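You operate a simulated robot arm through the tools that you are given. There is no shell and no other tool. Be economical: measure what you need, move in short steps, check, and stop when the job is done.

You run a simulated robot arm. Do the job below in one go: nothing can be reset, and whatever is moved stays where it is left.

TASK
Crimp the short wick and stand it in the small tin.
Fine: in the tin's middle; the crimper lever ends up; the long wick stays as it is.

It is judged by the outcome, as a careful person would: the job done as asked, and still so three seconds after it is handed in. It fails if anything else is knocked over, pushed out of place, dropped, spilled or broken.

THE ROBOT
A 6-joint arm with a two-finger parallel gripper, fixed in place. Base frame: the origin is at the foot of the arm, x ahead of it, y to its left, z up. Units: mm, rad, N and s.
With the tool pointing down near the work surface it reaches from about 140 to 840 mm from the base axis. Its first joint turns from -2.897 to 2.897 rad. Payload 3.91 kg.
The TCP is the grasp point between the finger pads, 30 mm short of the fingertips. In the tool frame z runs along the fingers and y along their closing line. The gripper opens to 110 mm. The fingers are 20 mm wide and 10 mm thick; the gripper's body (48 by 112 mm) begins 55 mm behind the TCP.
Orientation is told as [roll, pitch, yaw] about the base's x, y, z axes, in that order, counted from this pose: with the fingers straight down and closing along the base's y, the tool's x points along the base's -x, its y along +y and its z along -z.

THE INTERFACE
- The arm moves only by the tool jog_arm. Its argument "moves" is a list of rows, each a list of 7 numbers: the shift along the base's x, y, z in units of 500 mm (1.0 is 500 mm), then the turn, a rotation vector about the base's x, y, z in units of 180 degrees (1.0 is 180 degrees), then the opening, from 0 (shut) to 1 (fully open). In form: [[tx, ty, tz, rx, ry, rz, grip], ...]. A call has 1 to 20 rows; each row is the pose to reach, as a shift and turn from the pose commanded when the call began. A call with a number of a shift or a turn outside -1 to 1 is refused whole. A row lasts 0.2 s, in which the tool goes at most 50 mm and 0.15 rad; a call with a longer step from one row to the next is refused whole, and so is a gripper value outside its range. A pose out of reach is approached as far as the arm can. The call stops where the force on the tool passes 90 N (or 10 N more than at its start, if that is more) or the arm is blocked; 0.2 s more then pass. Each finger travels about 108 mm/s and halts on what it meets, pressing with about 25 N; the grip force reading is that of the motor and also rises with nothing between the fingers. The clock runs only during rows and for 0.2 s after the last one: add rows that repeat a pose to give the fingers time. It gives the time, the measured TCP pose, the force on the tool (base axes), the opening and the grip force at its end, in the units of the frame above (readings bear some noise).
- Cameras (640 x 400 px; columns grow to the right, rows downward): "scene" is fixed at [51.2, 498.8, 1416.7]; the picture's right is [-0.92, -0.40, 0.00], its down [-0.13, 0.29, -0.95] and it looks along [0.38, -0.87, -0.32] (base axes); focal length 341 px, centre (320, 200). "wrist" rides on the gripper at [77, 7, -114] in the tool frame; the picture's right is [-0.09, 1.00, 0.00], its down [-0.80, -0.07, -0.59] and it looks along [-0.59, -0.05, 0.80] (tool axes); focal length 270 px, centre (320, 200). There is no depth. A picture from a camera that has moved, and an enlarged one, comes with that camera's place and axes in the base frame and with its lens.
- capture(camera): a new picture of that camera. The clock stands still meanwhile.
- raise_lower(by): slides the trunk up (or, below 0, down) by that many mm; the arm rides with it, the base frame stays. It gives what a move gives, with no picture.
- zoom(camera, box): a new picture of the part [left, top, right, bottom] of that camera's present view, enlarged. The clock stands still meanwhile.
- close_job(): hands the job in; it is judged then, once.

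Go step by step. Nothing tells you positions but the pictures and the camera data: compare them with the known pose of the tool, close in by small moves and look again before you grip or let go. The budget is 120 turns and 76 pictures, counting those below and the enlarged ones. Unless the task says otherwise, let go and move clear before handing in, and close with one line.

The tools are called after ">>>" as a command line: name --pt "numbers of a row" for each row, then --argument value for the rest, lists and objects as JSON in quotes. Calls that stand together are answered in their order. jog_arm: Moves the arm, as the interface text tells. Its arguments: {"type":"object","properties":{"moves":{"type":"array","items":{"type":"array","items":{"type":"number"}}}},"required":["moves"]} The other tools are called the same way: raise_lower (by) slides the trunk up or down; capture (camera) takes a picture; zoom (camera, box) takes an enlarged picture of a part of a camera's view; close_job () hands the job in.

At the start:

```text
time: 0.0
ee_pos: [259.0, -338.9, 1142.1]
tcp_rot: [-0.001, -0.001, 0.0]
ft_force: [-0.6, -0.6, 1.2]
finger_gap: 110.1
grip_force: 0.0
trunk travel left (down, up): [-400.0, 140.0]
```

scene: 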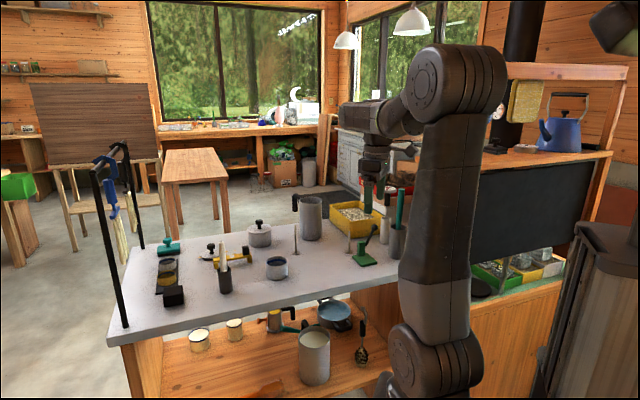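
wrist: 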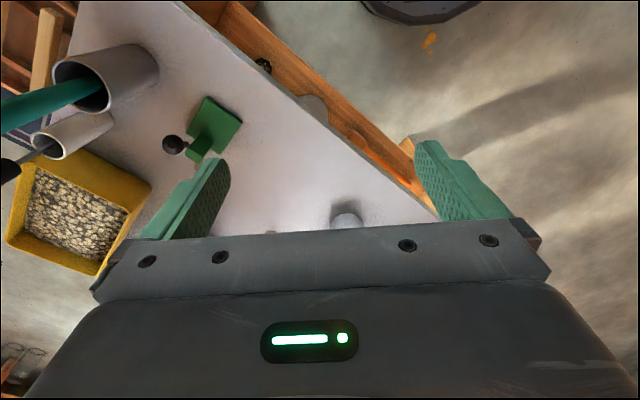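

I see a table with several items; I'll zoom in to identify the wicks, crimper and tin.

>>> zoom --camera "scene" --box '[130, 200, 290, 300]'

>>> zoom --camera "scene" --box '[260, 180, 420, 280]'

```text
4.00 times, centred on (210, 250) of scene
camera zoom: at [51.2, 498.8, 1416.7], right [-0.92, -0.4, 0.0], down [-0.13, 0.29, -0.95], along [0.38, -0.87, -0.32], focal length 1364 px, centre (760, 0)
```

zoom: 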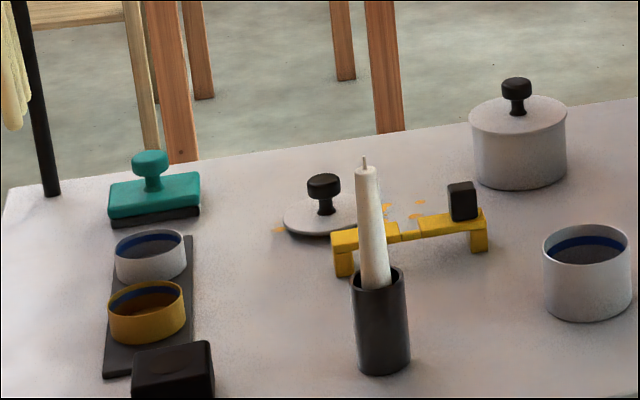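

```text
4.00 times, centred on (340, 230) of scene
camera zoom: at [51.2, 498.8, 1416.7], right [-0.92, -0.4, 0.0], down [-0.13, 0.29, -0.95], along [0.38, -0.87, -0.32], focal length 1364 px, centre (240, 80)
```

zoom: 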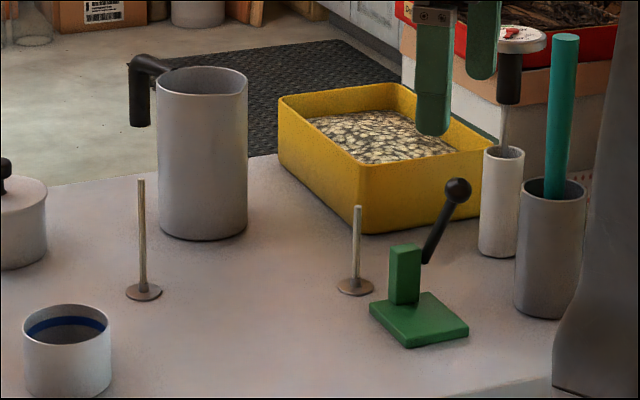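

The short wick stands by the green crimper near (397,-553) and the long wick near (566,-467). There are several candidate tins, so I'll look closer at those and then from above.

>>> zoom --camera "scene" --box '[150, 240, 214, 310]'

>>> zoom --camera "scene" --box '[335, 215, 399, 275]'

>>> zoom --camera "scene" --box '[180, 290, 380, 400]'

>>> zoom --camera "wrist" --box '[120, 40, 280, 240]'

```text
5.71 times, centred on (182, 275) of scene
camera zoom: at [51.2, 498.8, 1416.7], right [-0.92, -0.4, 0.0], down [-0.13, 0.29, -0.95], along [0.38, -0.87, -0.32], focal length 1948 px, centre (1109, -229)
```

zoom: 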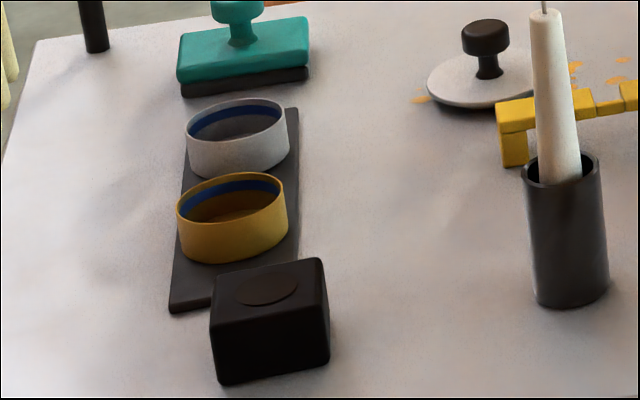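

```text
6.67 times, centred on (367, 245) of scene
camera zoom: at [51.2, 498.8, 1416.7], right [-0.92, -0.4, 0.0], down [-0.13, 0.29, -0.95], along [0.38, -0.87, -0.32], focal length 2273 px, centre (7, -100)
```

zoom: 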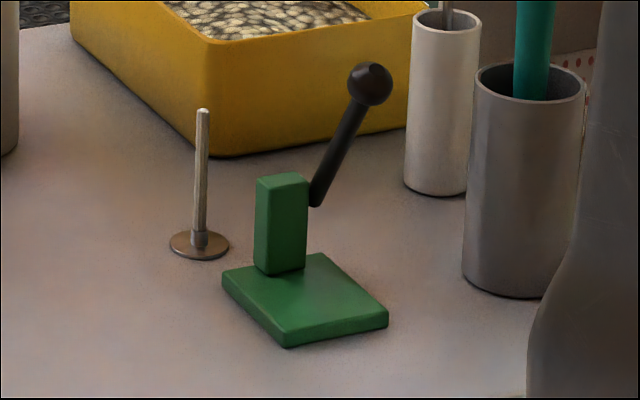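

```text
3.20 times, centred on (280, 345) of scene
camera zoom: at [51.2, 498.8, 1416.7], right [-0.92, -0.4, 0.0], down [-0.13, 0.29, -0.95], along [0.38, -0.87, -0.32], focal length 1091 px, centre (448, -264)
```

zoom: 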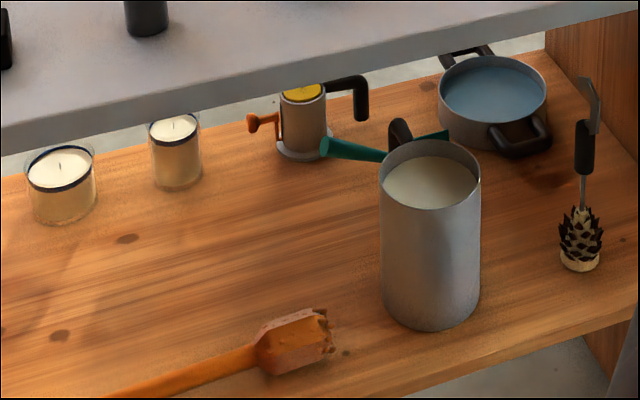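

```text
2.00 times, centred on (200, 140) of wrist
camera zoom: at [182.4, -332.7, 1255.9], right [0.09, 1.0, 0.0], down [0.8, -0.07, 0.59], along [0.59, -0.05, -0.8], focal length 541 px, centre (560, 320)
```

zoom: 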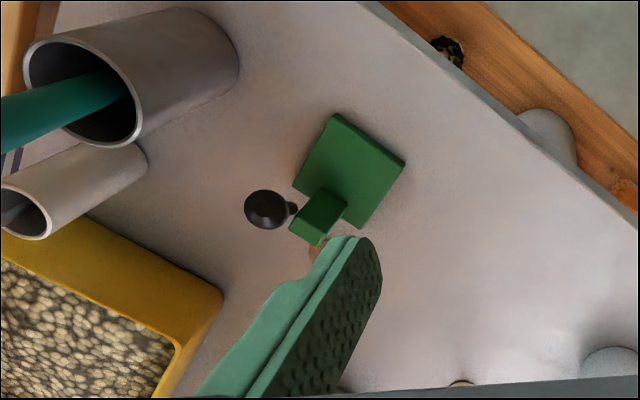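

The lone white tin near (553,-310) is deeper, while two shallow ones sit on a dark tray near (830..900,-135..-200). I'll move the wrist camera to see them from above.

>>> jog_arm --pt "0.08 0.04 0.02 0 0 0 0.5" --pt "0.16 0.08 0.04 0 0 0 0.3" --pt "0.24 0.12 0.06 0 0 0 0.1" --pt "0.32 0.16 0.08 0 0 0 0" --pt "0.38 0.2 0.1 0 0 0 0" --pt "0.38 0.2 0.1 0 0 0 0"

>>> capture --camera "wrist"

>>> capture --camera "scene"

```text
time: 1.4
ee_pos: [450.1, -239.3, 1190.7]
tcp_rot: [-0.001, 0.0, -0.001]
ft_force: [0.1, 0.4, 0.0]
finger_gap: 0.1
grip_force: 25.1
trunk travel left (down, up): [-400.0, 140.0]
```

```text
67 pictures are left
camera wrist: at [372.8, -231.8, 1305.3], right [0.09, 1.0, 0.0], down [0.8, -0.07, 0.59], along [0.59, -0.05, -0.8], focal length 270 px, centre (320, 200)
```

wrist: 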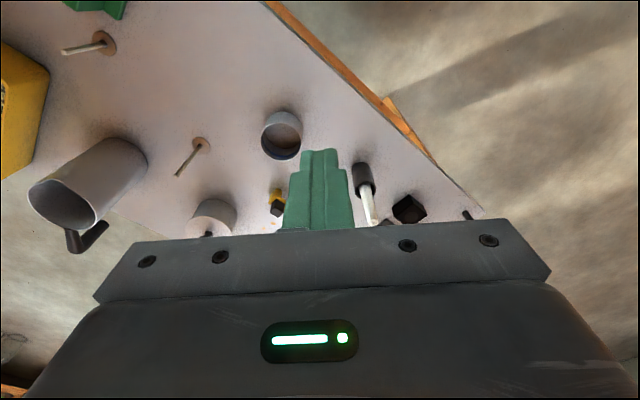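

```text
66 pictures are left
```

scene: 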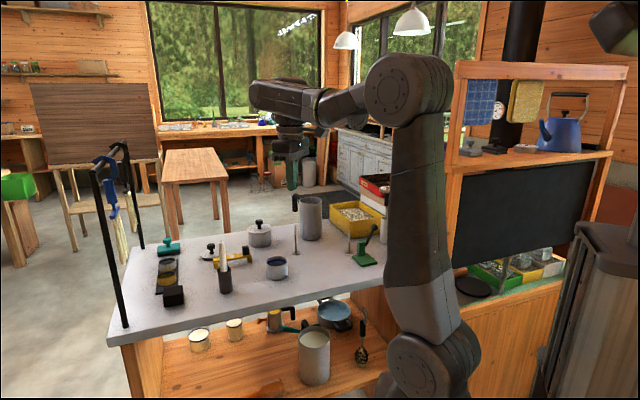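

The next look is closer at the tray; moving further out at this height.

>>> jog_arm --pt "0.09 0.04 0 0 0 0 0" --pt "0.18 0.08 0 0 0 0 0" --pt "0.27 0.12 0 0 0 0 0" --pt "0.36 0.16 0 0 0 0 0" --pt "0.44 0.18 0 0 0 0 0" --pt "0.44 0.18 0 0 0 0 0"

>>> capture --camera "wrist"

```text
time: 2.8
ee_pos: [668.5, -148.0, 1191.6]
tcp_rot: [-0.002, -0.001, -0.001]
ft_force: [0.5, 0.7, -0.3]
finger_gap: 0.0
grip_force: 24.6
trunk travel left (down, up): [-400.0, 140.0]
```

```text
65 pictures are left
camera wrist: at [591.3, -142.3, 1305.3], right [0.09, 1.0, 0.0], down [0.8, -0.07, 0.59], along [0.59, -0.05, -0.8], focal length 270 px, centre (320, 200)
```

wrist: 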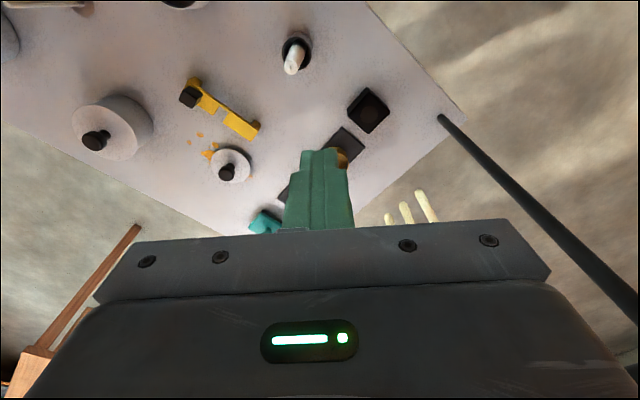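

Fingers hide the tray; shift sideways to see it.

>>> jog_arm --pt "0.04 -0.08 0.02 0 0 0 0" --pt "0.08 -0.16 0.04 0 0 0 0" --pt "0.1 -0.22 0.06 0 0 0 0" --pt "0.1 -0.22 0.06 0 0 0 0"

>>> capture --camera "wrist"

```text
time: 3.8
ee_pos: [685.4, -211.6, 1192.8]
tcp_rot: [-0.002, -0.004, 0.0]
ft_force: [-0.7, 0.4, 0.0]
finger_gap: 0.0
grip_force: 25.7
out of reach, approached as far as the arm can: row 1, 2, 3, 4
trunk travel left (down, up): [-400.0, 140.0]
```

```text
64 pictures are left
camera wrist: at [608.1, -204.6, 1305.2], right [0.09, 1.0, 0.0], down [0.8, -0.07, 0.6], along [0.6, -0.05, -0.8], focal length 270 px, centre (320, 200)
```

wrist: 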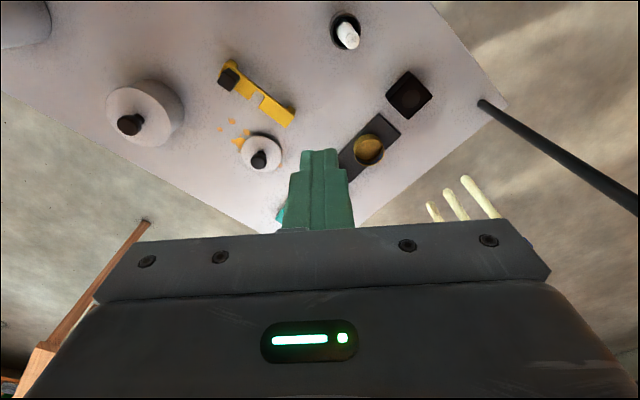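

I can see the yellow shallow item on the tray; zooming to judge what the tray items really are.

>>> zoom --camera "wrist" --box '[300, 60, 460, 200]'

>>> zoom --camera "scene" --box '[240, 220, 304, 290]'

```text
2.86 times, centred on (380, 130) of wrist
camera zoom: at [608.1, -204.6, 1305.2], right [0.09, 1.0, 0.0], down [0.8, -0.07, 0.6], along [0.6, -0.05, -0.8], focal length 772 px, centre (149, 400)
```

zoom: 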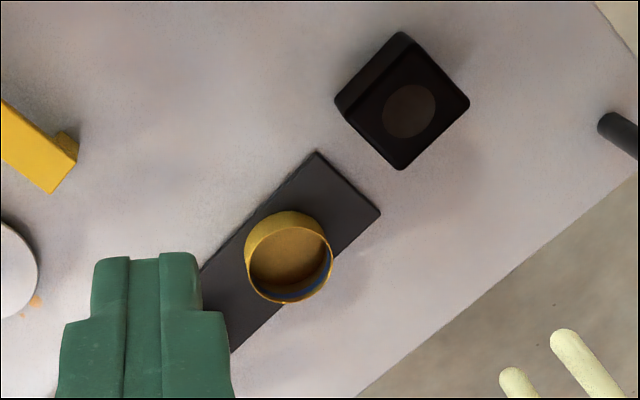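

```text
5.71 times, centred on (272, 255) of scene
camera zoom: at [51.2, 498.8, 1416.7], right [-0.92, -0.4, 0.0], down [-0.13, 0.29, -0.95], along [0.38, -0.87, -0.32], focal length 1948 px, centre (594, -114)
```

zoom: 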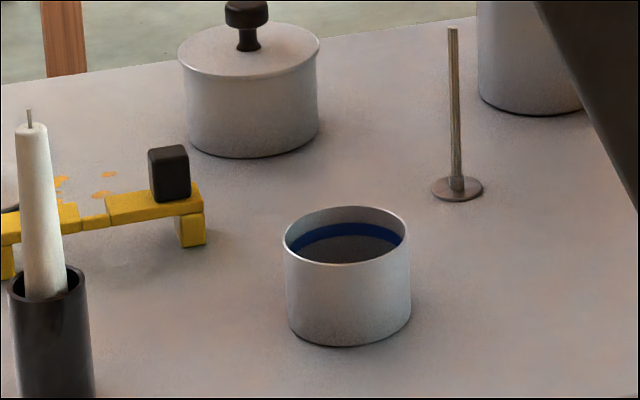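

The lone silver tin at about (553,-310) is the only reachable plain tin, and it's small next to the pots, so that is the target. Next I look at the crimper and the short wick closely.

>>> jog_arm --pt "-0.09 -0.042 -0.02 0 0 0 0" --pt "-0.18 -0.084 -0.04 0 0 0 0.1" --pt "-0.27 -0.126 -0.06 0 0 0 0.2" --pt "-0.36 -0.168 -0.09 0 0 0 0.3" --pt "-0.45 -0.21 -0.11 0 0 0 0.4" --pt "-0.53 -0.252 -0.13 0 0 0 0.5" --pt "-0.61 -0.294 -0.16 0 0 0 0.5" --pt "-0.68 -0.336 -0.19 0 0 0 0.5" --pt "-0.74 -0.378 -0.21 0 0 0 0.5" --pt "-0.79 -0.418 -0.224 0 0 0 0.5" --pt "-0.79 -0.418 -0.224 0 0 0 0.5"

>>> capture --camera "wrist"

```text
refused: row 1 steps farther than a row can; nothing moved
```

```text
61 pictures are left
camera wrist: at [608.1, -204.6, 1305.2], right [0.09, 1.0, 0.0], down [0.8, -0.07, 0.6], along [0.6, -0.05, -0.8], focal length 270 px, centre (320, 200)
```

wrist: 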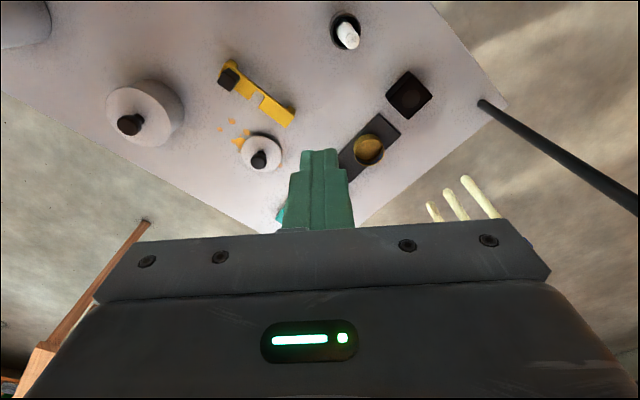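

The first step was slightly too long; I'll resend it with even steps.

>>> jog_arm --pt "-0.079 -0.042 -0.022 0 0 0 0" --pt "-0.158 -0.084 -0.044 0 0 0 0.1" --pt "-0.237 -0.126 -0.066 0 0 0 0.2" --pt "-0.316 -0.168 -0.088 0 0 0 0.3" --pt "-0.395 -0.21 -0.11 0 0 0 0.4" --pt "-0.474 -0.252 -0.132 0 0 0 0.5" --pt "-0.553 -0.294 -0.154 0 0 0 0.5" --pt "-0.632 -0.336 -0.176 0 0 0 0.5" --pt "-0.711 -0.378 -0.2 0 0 0 0.5" --pt "-0.79 -0.418 -0.224 0 0 0 0.5" --pt "-0.79 -0.418 -0.224 0 0 0 0.5"

>>> zoom --camera "wrist" --box '[120, 50, 320, 210]'

```text
time: 6.2
ee_pos: [288.5, -419.5, 1081.0]
tcp_rot: [0.0, -0.001, 0.0]
ft_force: [-0.6, -0.7, 0.2]
finger_gap: 54.9
grip_force: 0.0
trunk travel left (down, up): [-400.0, 140.0]
```

```text
2.50 times, centred on (220, 130) of wrist
camera zoom: at [212.1, -412.7, 1193.8], right [0.09, 1.0, 0.0], down [0.8, -0.07, 0.59], along [0.59, -0.05, -0.8], focal length 676 px, centre (570, 375)
```

zoom: 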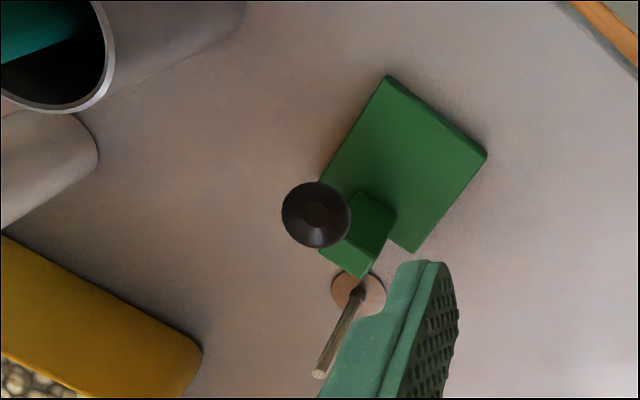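

The crimper's plate is turned about 45° with its post at the far edge and a knobbed lever; the short wick stands just beyond the post. I'll get a lower, front-on look at the crimper.

>>> jog_arm --pt "-0.013 -0.005 -0.015 -0.0078 -0.0188 -0.0351 0.6" --pt "-0.026 -0.01 -0.03 -0.0156 -0.0376 -0.0703 0.7" --pt "-0.039 -0.015 -0.045 -0.0234 -0.0564 -0.1054 0.8" --pt "-0.052 -0.02 -0.06 -0.0311 -0.0752 -0.1405 0.9" --pt "-0.065 -0.024 -0.075 -0.0389 -0.094 -0.1756 1" --pt "-0.078 -0.029 -0.09 -0.0467 -0.1128 -0.2108 1" --pt "-0.091 -0.033 -0.102 -0.0545 -0.1316 -0.2459 1" --pt "-0.091 -0.033 -0.102 -0.0545 -0.1316 -0.2459 1"

>>> capture --camera "wrist"

```text
time: 8.0
ee_pos: [243.7, -434.7, 1030.4]
tcp_rot: [-0.001, -0.436, -0.788]
ft_force: [0.4, -0.6, -0.8]
finger_gap: 110.0
grip_force: 0.2
trunk travel left (down, up): [-400.0, 140.0]
```

```text
59 pictures are left
camera wrist: at [165.3, -347.0, 1099.9], right [0.76, 0.65, 0.04], down [0.28, -0.39, 0.88], along [0.58, -0.66, -0.48], focal length 270 px, centre (320, 200)
```

wrist: 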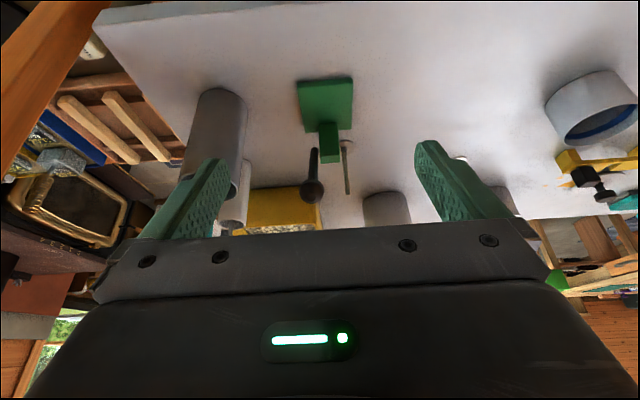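

>>> zoom --camera "wrist" --box '[270, 60, 398, 220]'

```text
2.50 times, centred on (334, 140) of wrist
camera zoom: at [165.3, -347.0, 1099.9], right [0.76, 0.65, 0.04], down [0.28, -0.39, 0.88], along [0.58, -0.66, -0.48], focal length 676 px, centre (285, 350)
```

zoom: 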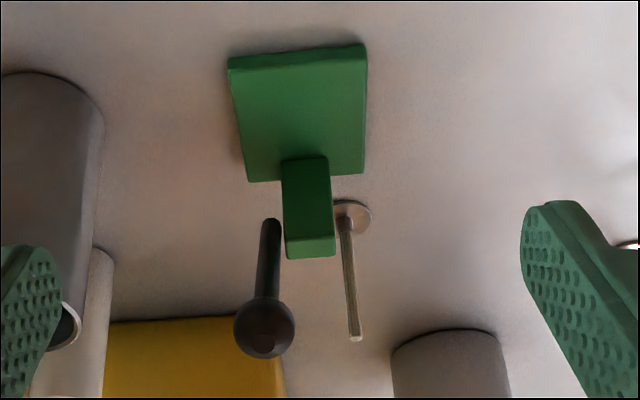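

The crimper geometry is clear: plate corners ≈(279,-503),(318,-462),(367,-511),(326,-552), post at the back edge, lever on its -(x+y) side with the knob ≈(302,-513,967). The short wick is ≈(393,-549). To clear the knob I'll tilt the gripper 35° away from the lever, closing along the plate's long axis.

>>> jog_arm --pt "0 0 0.06 0 0.0282 0.0346 1" --pt "0 0 0.12 0 0.0565 0.0692 0.9" --pt "0.03 0 0.16 0 0.0847 0.1038 0.8" --pt "0.07 0 0.18 0 0.113 0.1383 0.7" --pt "0.11 -0.005 0.18 0 0.1412 0.1729 0.6" --pt "0.15 -0.01 0.18 0 0.1694 0.2075 0.5" --pt "0.19 -0.015 0.18 0 0.1977 0.2421 0.4" --pt "0.23 -0.02 0.18 0 0.2259 0.2767 0.35" --pt "0.27 -0.02 0.18 0 0.2541 0.3113 0.35" --pt "0.31 -0.025 0.18 0 0.2824 0.3458 0.35" --pt "0.34 -0.03 0.18 0 0.3106 0.3804 0.35" --pt "0.37 -0.03 0.18 0 0.3389 0.415 0.35" --pt "0.38 -0.03 0.16 0 0.3671 0.4496 0.35" --pt "0.38 -0.03 0.14 0 0.3671 0.4496 0.35"

>>> capture --camera "wrist"

```text
time: 11.0
ee_pos: [435.2, -450.5, 1101.3]
tcp_rot: [0.002, 0.612, 0.787]
ft_force: [-0.8, 0.5, -0.5]
finger_gap: 38.4
grip_force: 0.1
trunk travel left (down, up): [-400.0, 140.0]
```

```text
57 pictures are left
camera wrist: at [431.9, -443.9, 1237.1], right [-0.65, 0.75, -0.05], down [0.75, 0.66, 0.03], along [0.05, -0.02, -1.0], focal length 270 px, centre (320, 200)
```

wrist: 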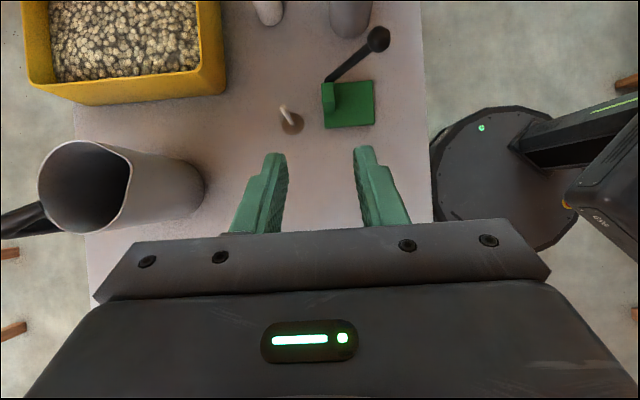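

>>> zoom --camera "wrist" --box '[260, 10, 400, 150]'

```text
2.86 times, centred on (330, 80) of wrist
camera zoom: at [431.9, -443.9, 1237.1], right [-0.65, 0.75, -0.05], down [0.75, 0.66, 0.03], along [0.05, -0.02, -1.0], focal length 772 px, centre (291, 543)
```

zoom: 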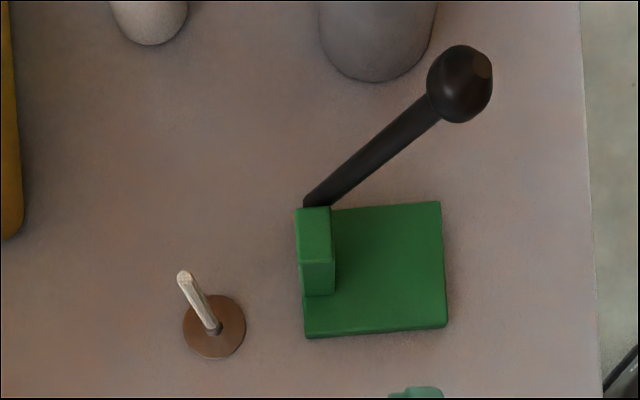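

The view is straight down; the wick base is ≈(395,-551), top at z≈930. I'll approach to 70 mm short of the grasp along the tool axis.

>>> jog_arm --pt "-0.004 -0.034 -0.067 0 0 0 0.35" --pt "-0.008 -0.067 -0.134 0 0 0 0.35" --pt "-0.011 -0.1 -0.2 0 0 0 0.35" --pt "-0.014 -0.134 -0.268 0 0 0 0.35" --pt "-0.014 -0.134 -0.268 0 0 0 0.35"

>>> capture --camera "wrist"

>>> zoom --camera "scene" --box '[310, 180, 406, 280]'

```text
time: 12.2
ee_pos: [426.4, -518.9, 966.3]
tcp_rot: [0.0, 0.611, 0.786]
ft_force: [0.2, -0.4, 0.7]
finger_gap: 38.6
grip_force: 0.1
trunk travel left (down, up): [-400.0, 140.0]
```

```text
55 pictures are left
camera wrist: at [424.8, -511.8, 1102.9], right [-0.65, 0.76, -0.05], down [0.75, 0.66, 0.03], along [0.05, -0.02, -1.0], focal length 270 px, centre (320, 200)
```

wrist: 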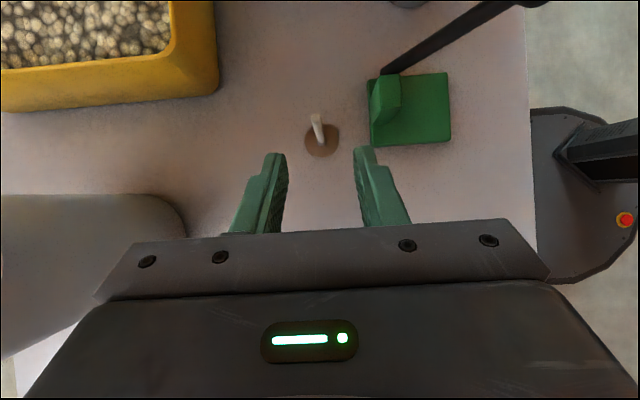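

```text
4.00 times, centred on (358, 230) of scene
camera zoom: at [51.2, 498.8, 1416.7], right [-0.92, -0.4, 0.0], down [-0.13, 0.29, -0.95], along [0.38, -0.87, -0.32], focal length 1364 px, centre (168, 80)
```

zoom: 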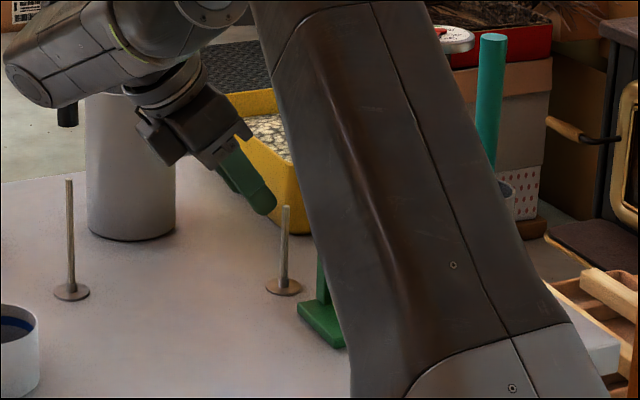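

The wick lines up with the finger midline. I'll advance 70 mm along the tool axis and look before closing.

>>> jog_arm --pt "-0.019 -0.019 -0.038 0 0 0 0.35" --pt "-0.037 -0.037 -0.076 0 0 0 0.35" --pt "-0.055 -0.055 -0.112 0 0 0 0.35" --pt "-0.055 -0.055 -0.112 0 0 0 0.35"

>>> capture --camera "wrist"

>>> zoom --camera "scene" --box '[340, 200, 404, 270]'

```text
time: 13.2
ee_pos: [398.9, -546.3, 910.4]
tcp_rot: [0.001, 0.611, 0.786]
ft_force: [0.5, -0.1, -0.1]
finger_gap: 38.6
grip_force: 0.1
trunk travel left (down, up): [-400.0, 140.0]
```

```text
53 pictures are left
camera wrist: at [397.0, -538.6, 1047.6], right [-0.65, 0.76, -0.05], down [0.76, 0.66, 0.03], along [0.05, -0.02, -1.0], focal length 270 px, centre (320, 200)
```

wrist: 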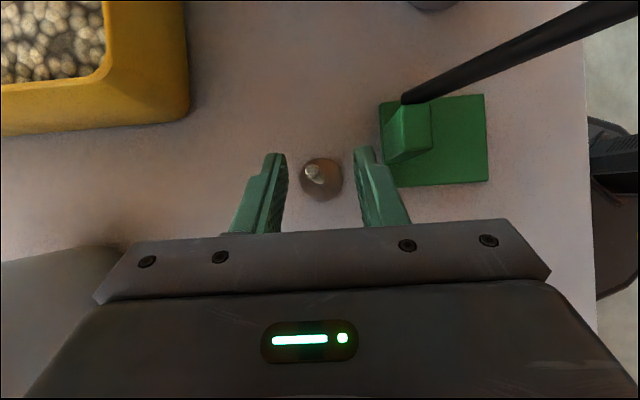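

```text
5.71 times, centred on (372, 235) of scene
camera zoom: at [51.2, 498.8, 1416.7], right [-0.92, -0.4, 0.0], down [-0.13, 0.29, -0.95], along [0.38, -0.87, -0.32], focal length 1948 px, centre (23, 0)
```

zoom: 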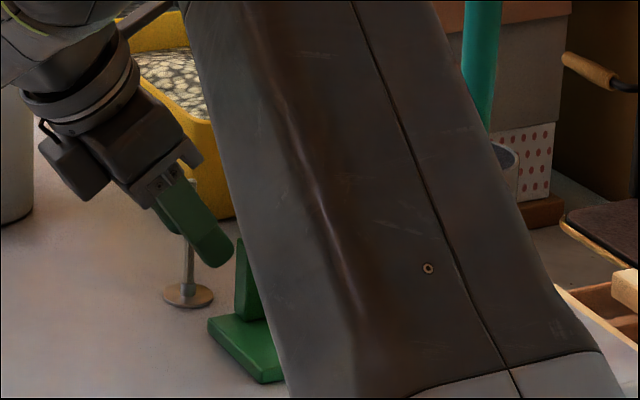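

The stem is between the pads; closing.

>>> jog_arm --pt "0 0 0 0 0 0 0.25" --pt "0 0 0 0 0 0 0.15" --pt "0 0 0 0 0 0 0.08" --pt "0 0 0 0 0 0 0" --pt "0 0 0 0 0 0 0" --pt "0 0 0 0 0 0 0"

>>> capture --camera "wrist"

```text
time: 14.6
ee_pos: [399.3, -545.2, 911.2]
tcp_rot: [0.0, 0.61, 0.786]
ft_force: [-0.5, 0.0, 0.0]
finger_gap: 4.9
grip_force: 25.0
trunk travel left (down, up): [-400.0, 140.0]
```

```text
51 pictures are left
camera wrist: at [397.0, -538.3, 1047.8], right [-0.65, 0.76, -0.05], down [0.76, 0.66, 0.03], along [0.05, -0.02, -1.0], focal length 270 px, centre (320, 200)
```

wrist: 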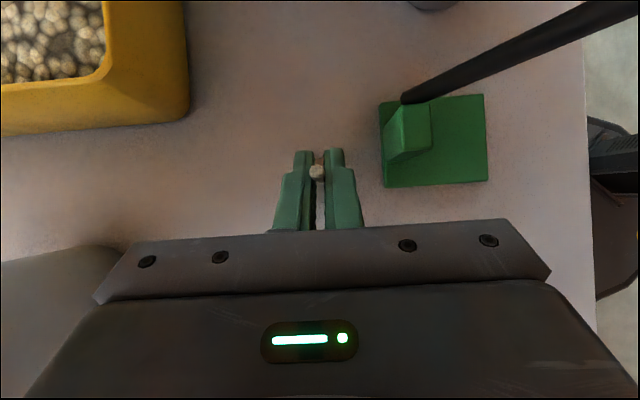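

Wick gripped (4.9 mm). I'll lift 30 mm, swing around the free side of the crimper, and check before sliding over the plate.

>>> jog_arm --pt "0 0 0.02 0 0 0 0" --pt "0 0 0.04 0 0 0 0" --pt "0.003 0.006 0.06 0 0 0 0" --pt "0.015 0.03 0.06 0 0 0 0" --pt "0.0296 0.0558 0.06 0 0 0 0" --pt "0.003 0.083 0.06 0 0 0 0" --pt "-0.024 0.11 0.06 0 0 0 0" --pt "-0.051 0.137 0.06 0 0 0 0" --pt "-0.0778 0.1634 0.06 0 0 0 0" --pt "-0.0778 0.1634 0.06 0 0 0 0"

>>> capture --camera "wrist"

>>> zoom --camera "scene" --box '[330, 200, 410, 280]'

```text
time: 16.8
ee_pos: [361.7, -462.4, 939.8]
tcp_rot: [0.0, 0.613, 0.785]
ft_force: [0.1, -0.6, -0.6]
finger_gap: 5.7
grip_force: 25.2
trunk travel left (down, up): [-400.0, 140.0]
```

```text
50 pictures are left
camera wrist: at [358.4, -456.1, 1076.8], right [-0.65, 0.76, -0.05], down [0.75, 0.66, 0.03], along [0.05, -0.02, -1.0], focal length 270 px, centre (320, 200)
```

wrist: 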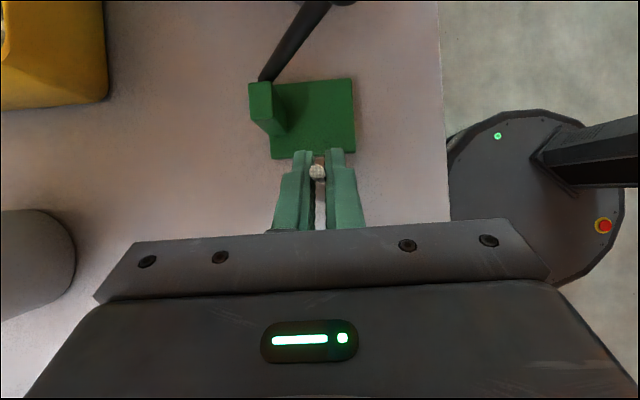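

```text
5.00 times, centred on (370, 240) of scene
camera zoom: at [51.2, 498.8, 1416.7], right [-0.92, -0.4, 0.0], down [-0.13, 0.29, -0.95], along [0.38, -0.87, -0.32], focal length 1705 px, centre (70, 0)
```

zoom: 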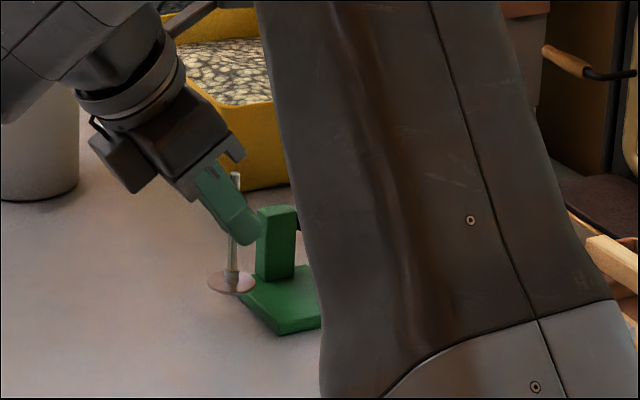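

Wick hangs straight. Sliding it over the plate now.

>>> jog_arm --pt "-0.025 -0.025 0 0 0 0 0" --pt "-0.05 -0.05 0 0 0 0 0" --pt "-0.07 -0.07 0 0 0 0 0" --pt "-0.07 -0.07 0 0 0 0 0"

>>> capture --camera "wrist"

>>> zoom --camera "scene" --box '[330, 200, 410, 280]'

```text
time: 17.8
ee_pos: [326.8, -498.9, 940.3]
tcp_rot: [0.001, 0.611, 0.786]
ft_force: [-1.0, 1.0, -0.3]
finger_gap: 5.7
grip_force: 24.7
trunk travel left (down, up): [-400.0, 140.0]
```

```text
48 pictures are left
camera wrist: at [323.5, -492.0, 1076.2], right [-0.65, 0.76, -0.05], down [0.76, 0.66, 0.03], along [0.05, -0.02, -1.0], focal length 270 px, centre (320, 200)
```

wrist: 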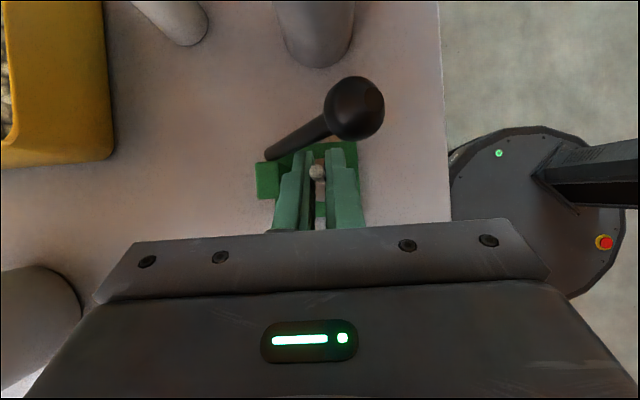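

```text
5.00 times, centred on (370, 240) of scene
camera zoom: at [51.2, 498.8, 1416.7], right [-0.92, -0.4, 0.0], down [-0.13, 0.29, -0.95], along [0.38, -0.87, -0.32], focal length 1705 px, centre (70, 0)
```

zoom: 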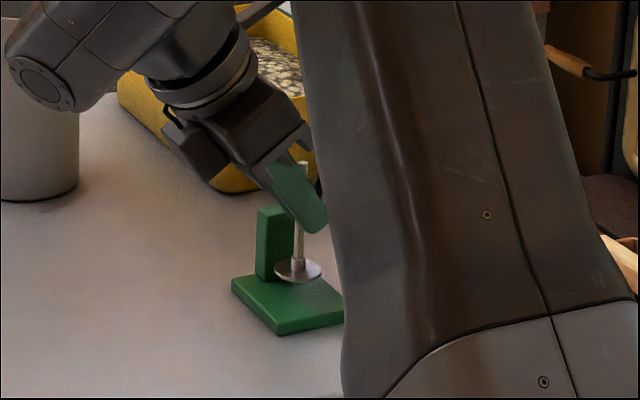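

The disc is just in front of the post. Lowering gently in small steps, watching the force.

>>> jog_arm --pt "0 0 -0.016 0 0 0 0" --pt "0 0 -0.032 0 0 0 0" --pt "0 0 -0.036 0 0 0 0" --pt "0 0 -0.036 0 0 0 0"

>>> zoom --camera "scene" --box '[355, 225, 395, 275]'

```text
time: 18.8
ee_pos: [326.2, -498.8, 920.8]
tcp_rot: [0.002, 0.61, 0.785]
ft_force: [0.1, 0.9, -0.5]
finger_gap: 5.6
grip_force: 25.2
trunk travel left (down, up): [-400.0, 140.0]
```

```text
8.00 times, centred on (375, 250) of scene
camera zoom: at [51.2, 498.8, 1416.7], right [-0.92, -0.4, 0.0], down [-0.13, 0.29, -0.95], along [0.38, -0.87, -0.32], focal length 2728 px, centre (-120, -200)
```

zoom: 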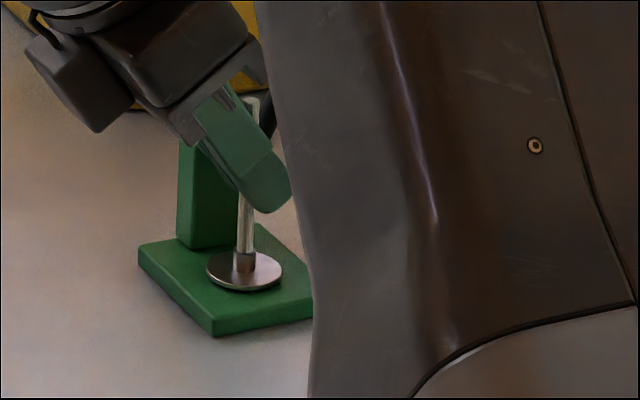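

Nearly on the plate; lowering in 1 mm steps.

>>> jog_arm --pt "0 0 -0.002 0 0 0 0" --pt "0 0 -0.002 0 0 0 0"

>>> jog_arm --pt "0 0 -0.002 0 0 0 0" --pt "0 0 -0.002 0 0 0 0"

>>> zoom --camera "scene" --box '[355, 225, 395, 275]'

```text
time: 19.4
ee_pos: [325.7, -497.7, 921.2]
tcp_rot: [0.0, 0.611, 0.784]
ft_force: [-0.1, -0.1, 0.4]
finger_gap: 5.9
grip_force: 25.6
trunk travel left (down, up): [-400.0, 140.0]
```

```text
time: 20.0
ee_pos: [325.8, -499.5, 919.0]
tcp_rot: [0.001, 0.61, 0.785]
ft_force: [0.4, 0.2, 3.9]
finger_gap: 5.8
grip_force: 25.2
trunk travel left (down, up): [-400.0, 140.0]
```

```text
8.00 times, centred on (375, 250) of scene
camera zoom: at [51.2, 498.8, 1416.7], right [-0.92, -0.4, 0.0], down [-0.13, 0.29, -0.95], along [0.38, -0.87, -0.32], focal length 2728 px, centre (-120, -200)
```

zoom: 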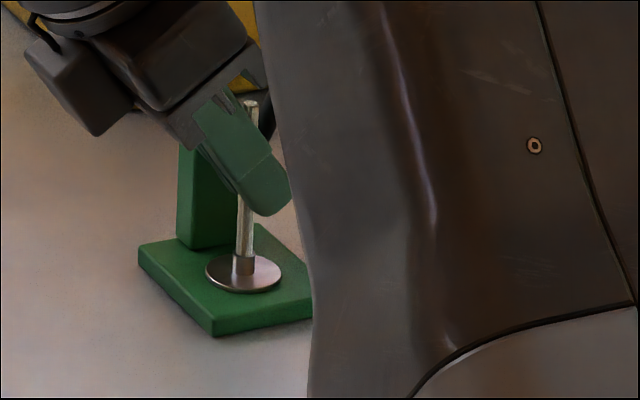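

Contact felt (≈4 N). Opening slightly and backing out along the tool axis.

>>> jog_arm --pt "0 0 0 0 0 0 0.08" --pt "0 0 0 0 0 0 0.14" --pt "0 0 0 0 0 0 0.14" --pt "0.008 0.008 0.016 0 0 0 0.14" --pt "0.024 0.024 0.049 0 0 0 0.14" --pt "0.048 0.048 0.098 0 0 0 0.14" --pt "0.08 0.08 0.16 0 0 0 0.14" --pt "0.08 0.08 0.16 0 0 0 0.14"

>>> capture --camera "wrist"

>>> zoom --camera "scene" --box '[335, 205, 405, 275]'

```text
time: 21.8
ee_pos: [365.1, -460.1, 999.3]
tcp_rot: [0.0, 0.61, 0.785]
ft_force: [0.3, -0.3, 0.5]
finger_gap: 15.2
grip_force: 0.0
trunk travel left (down, up): [-400.0, 140.0]
```

```text
44 pictures are left
camera wrist: at [363.1, -451.3, 1136.2], right [-0.65, 0.76, -0.05], down [0.76, 0.66, 0.03], along [0.05, -0.02, -1.0], focal length 270 px, centre (320, 200)
```

wrist: 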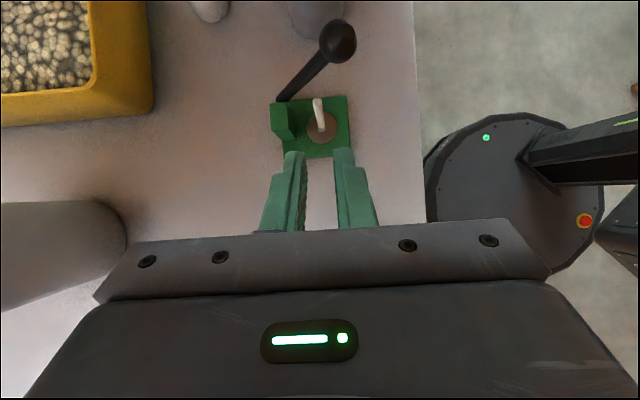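

```text
5.71 times, centred on (370, 240) of scene
camera zoom: at [51.2, 498.8, 1416.7], right [-0.92, -0.4, 0.0], down [-0.13, 0.29, -0.95], along [0.38, -0.87, -0.32], focal length 1948 px, centre (34, -29)
```

zoom: 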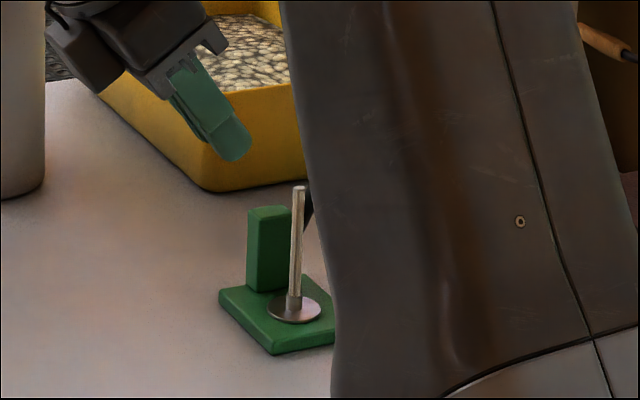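

The wick stands on the plate. I'll zoom to measure the lever.

>>> zoom --camera "wrist" --box '[255, 10, 375, 160]'

```text
2.67 times, centred on (315, 85) of wrist
camera zoom: at [363.1, -451.3, 1136.2], right [-0.65, 0.76, -0.05], down [0.76, 0.66, 0.03], along [0.05, -0.02, -1.0], focal length 721 px, centre (333, 507)
```

zoom: 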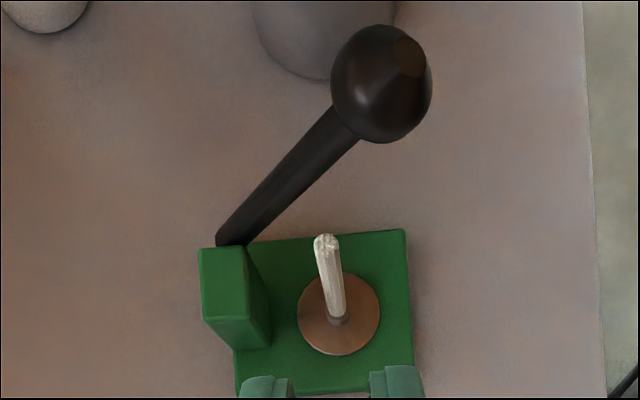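

The knob is ≈(295,-508,974), pivot ≈(331,-543,889). I'll straighten the tool, close the fingers and hover just behind the knob.

>>> jog_arm --pt "0 0 0.04 0.0275 -0.0275 0 0.1" --pt "0 0 0.08 0.055 -0.055 0 0" --pt "0 0 0.122 0.0825 -0.0825 0 0" --pt "0 0 0.122 0.11 -0.11 0 0" --pt "0 0 0.122 0.1375 -0.1375 0 0" --pt "-0.034 -0.046 0.122 0.1375 -0.1375 0 0" --pt "-0.068 -0.092 0.122 0.1375 -0.1375 0 0" --pt "-0.101 -0.139 0.122 0.1375 -0.1375 0 0" --pt "-0.101 -0.139 0.122 0.1375 -0.1375 0 0"

>>> capture --camera "wrist"

>>> zoom --camera "scene" --box '[315, 165, 425, 275]'

```text
time: 23.8
ee_pos: [316.5, -527.8, 1062.3]
tcp_rot: [0.0, 0.0, 0.785]
ft_force: [0.6, -0.6, 0.4]
finger_gap: 0.0
grip_force: 25.4
trunk travel left (down, up): [-400.0, 140.0]
```

```text
41 pictures are left
camera wrist: at [256.6, -577.2, 1174.3], right [-0.64, 0.77, 0.0], down [0.62, 0.52, 0.59], along [0.46, 0.38, -0.8], focal length 270 px, centre (320, 200)
```

wrist: 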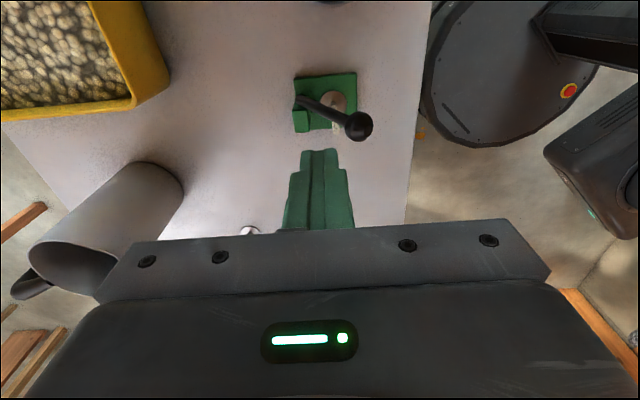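

```text
3.64 times, centred on (370, 220) of scene
camera zoom: at [51.2, 498.8, 1416.7], right [-0.92, -0.4, 0.0], down [-0.13, 0.29, -0.95], along [0.38, -0.87, -0.32], focal length 1240 px, centre (138, 127)
```

zoom: 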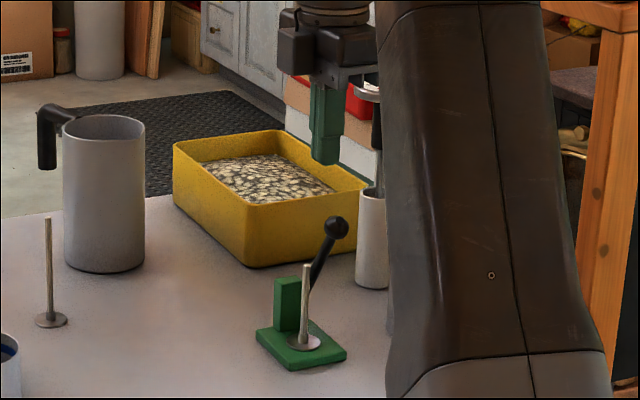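

Rotating the tool 90° so the camera stays away from the tall rod in the cup and views the lever from the front.

>>> jog_arm --pt "0 0 0.02 0 0 -0.045 0" --pt "0 0 0.04 0 0 -0.09 0" --pt "0 0 0.04 0 0 -0.136 0" --pt "0 0 0.04 0 0 -0.182 0" --pt "0 0 0.04 0 0 -0.228 0" --pt "0 0 0.04 0 0 -0.274 0" --pt "0 0 0.04 0 0 -0.32 0" --pt "0 0 0.04 0 0 -0.366 0" --pt "0 0 0.03 0 0 -0.412 0" --pt "0 0 0.015 0 0 -0.458 0" --pt "0 0 0 0 0 -0.5 0" --pt "0 0 0 0 0 -0.5 0"

>>> capture --camera "wrist"

```text
time: 26.4
ee_pos: [315.9, -527.5, 1059.4]
tcp_rot: [0.001, 0.001, -0.787]
ft_force: [-0.1, 0.1, 0.1]
finger_gap: 0.0
grip_force: 24.7
trunk travel left (down, up): [-400.0, 140.0]
```

```text
39 pictures are left
camera wrist: at [265.6, -468.3, 1173.9], right [0.77, 0.64, 0.0], down [0.52, -0.62, 0.59], along [0.38, -0.46, -0.8], focal length 270 px, centre (320, 200)
```

wrist: 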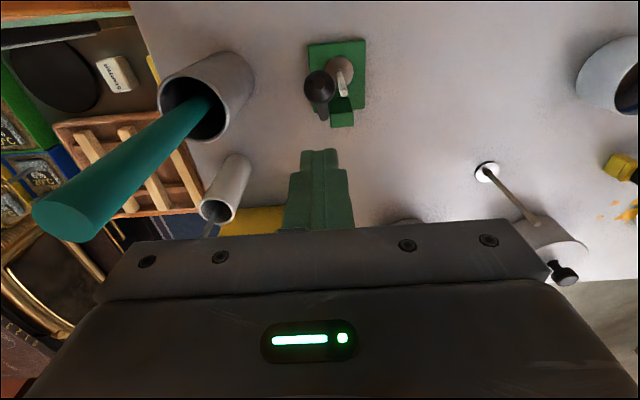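

Lever and wick are clear in view; fingers are aligned with the knob's plane. I'll drop behind the knob and begin to push it down along its arc.

>>> jog_arm --pt "0 0 -0.05 0 0 0 0" --pt "0 0 -0.098 0 0 0 0" --pt "-0.0113 0.0113 -0.098 0 0 0 0" --pt "-0.022 0.022 -0.106 0 0 0 0" --pt "-0.033 0.033 -0.115 0 0 0 0" --pt "-0.0431 0.0431 -0.1244 0 0 0 0"

>>> capture --camera "wrist"

>>> zoom --camera "scene" --box '[325, 190, 405, 280]'

```text
time: 27.8
ee_pos: [292.7, -507.6, 997.4]
tcp_rot: [0.0, 0.001, -0.787]
ft_force: [-0.3, -0.1, -0.6]
finger_gap: 0.0
grip_force: 25.3
trunk travel left (down, up): [-400.0, 140.0]
```

```text
38 pictures are left
camera wrist: at [244.0, -447.2, 1111.8], right [0.77, 0.64, 0.0], down [0.52, -0.62, 0.59], along [0.38, -0.46, -0.8], focal length 270 px, centre (320, 200)
```

wrist: 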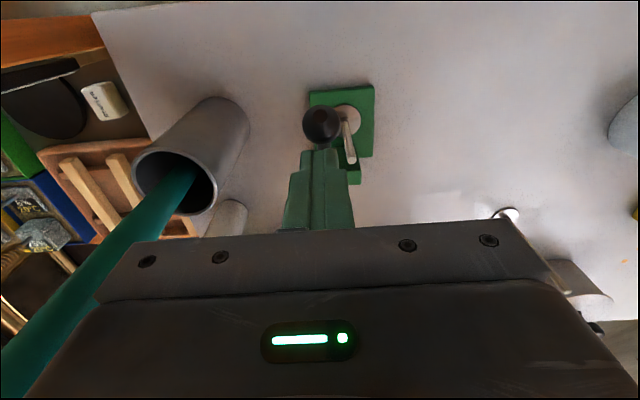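

```text
4.44 times, centred on (365, 235) of scene
camera zoom: at [51.2, 498.8, 1416.7], right [-0.92, -0.4, 0.0], down [-0.13, 0.29, -0.95], along [0.38, -0.87, -0.32], focal length 1516 px, centre (120, 44)
```

zoom: 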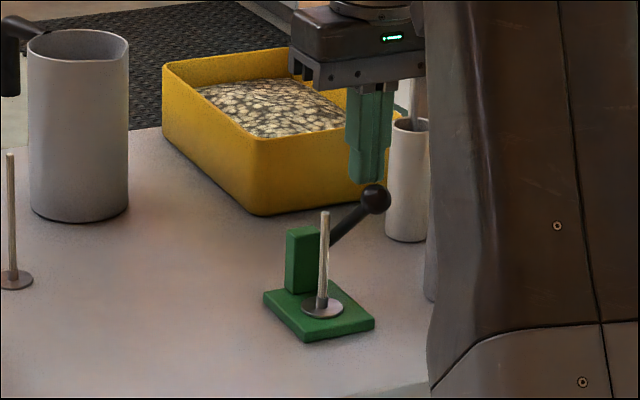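

The lever follows as predicted with hardly any force. Continuing down the arc.

>>> jog_arm --pt "-0.009 0.009 -0.011 0 0 0 0" --pt "-0.0175 0.0175 -0.023 0 0 0 0" --pt "-0.0258 0.0258 -0.037 0 0 0 0" --pt "-0.033 0.033 -0.051 0 0 0 0" --pt "-0.039 0.039 -0.067 0 0 0 0" --pt "-0.0437 0.0437 -0.0822 0 0 0 0"

>>> zoom --camera "scene" --box '[325, 190, 405, 280]'

```text
time: 29.2
ee_pos: [272.0, -484.1, 957.5]
tcp_rot: [0.0, 0.0, -0.786]
ft_force: [-0.8, 0.1, 0.3]
finger_gap: 0.1
grip_force: 25.1
trunk travel left (down, up): [-400.0, 140.0]
```

```text
4.44 times, centred on (365, 235) of scene
camera zoom: at [51.2, 498.8, 1416.7], right [-0.92, -0.4, 0.0], down [-0.13, 0.29, -0.95], along [0.38, -0.87, -0.32], focal length 1516 px, centre (120, 44)
```

zoom: 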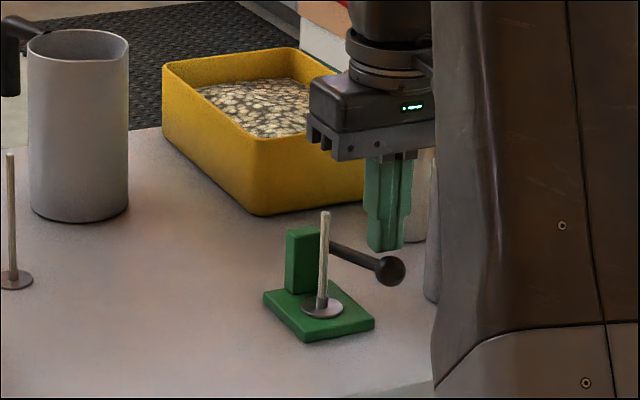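

The lever is near 75°. Pressing on to about horizontal, watching force.

>>> jog_arm --pt "-0.004 0.004 -0.016 0 0 0 0" --pt "-0.007 0.007 -0.033 0 0 0 0" --pt "-0.0092 0.0092 -0.05 0 0 0 0" --pt "-0.0092 0.0092 -0.05 0 0 0 0"

>>> zoom --camera "scene" --box '[345, 220, 405, 280]'

```text
time: 30.2
ee_pos: [267.5, -480.5, 940.6]
tcp_rot: [-0.009, -0.014, -0.785]
ft_force: [11.1, -7.3, 71.6]
finger_gap: 0.2
grip_force: 25.0
trunk travel left (down, up): [-400.0, 140.0]
```

```text
6.67 times, centred on (375, 250) of scene
camera zoom: at [51.2, 498.8, 1416.7], right [-0.92, -0.4, 0.0], down [-0.13, 0.29, -0.95], along [0.38, -0.87, -0.32], focal length 2273 px, centre (-47, -133)
```

zoom: 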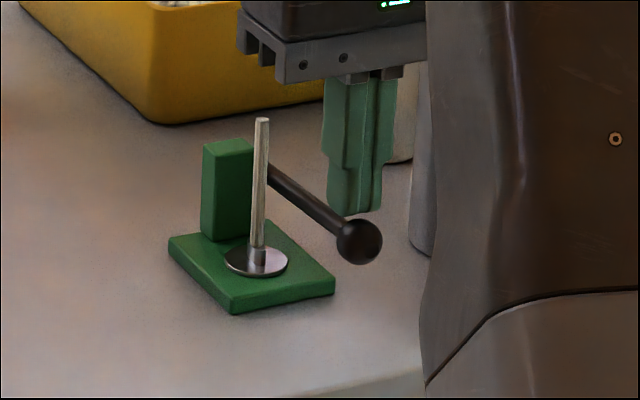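

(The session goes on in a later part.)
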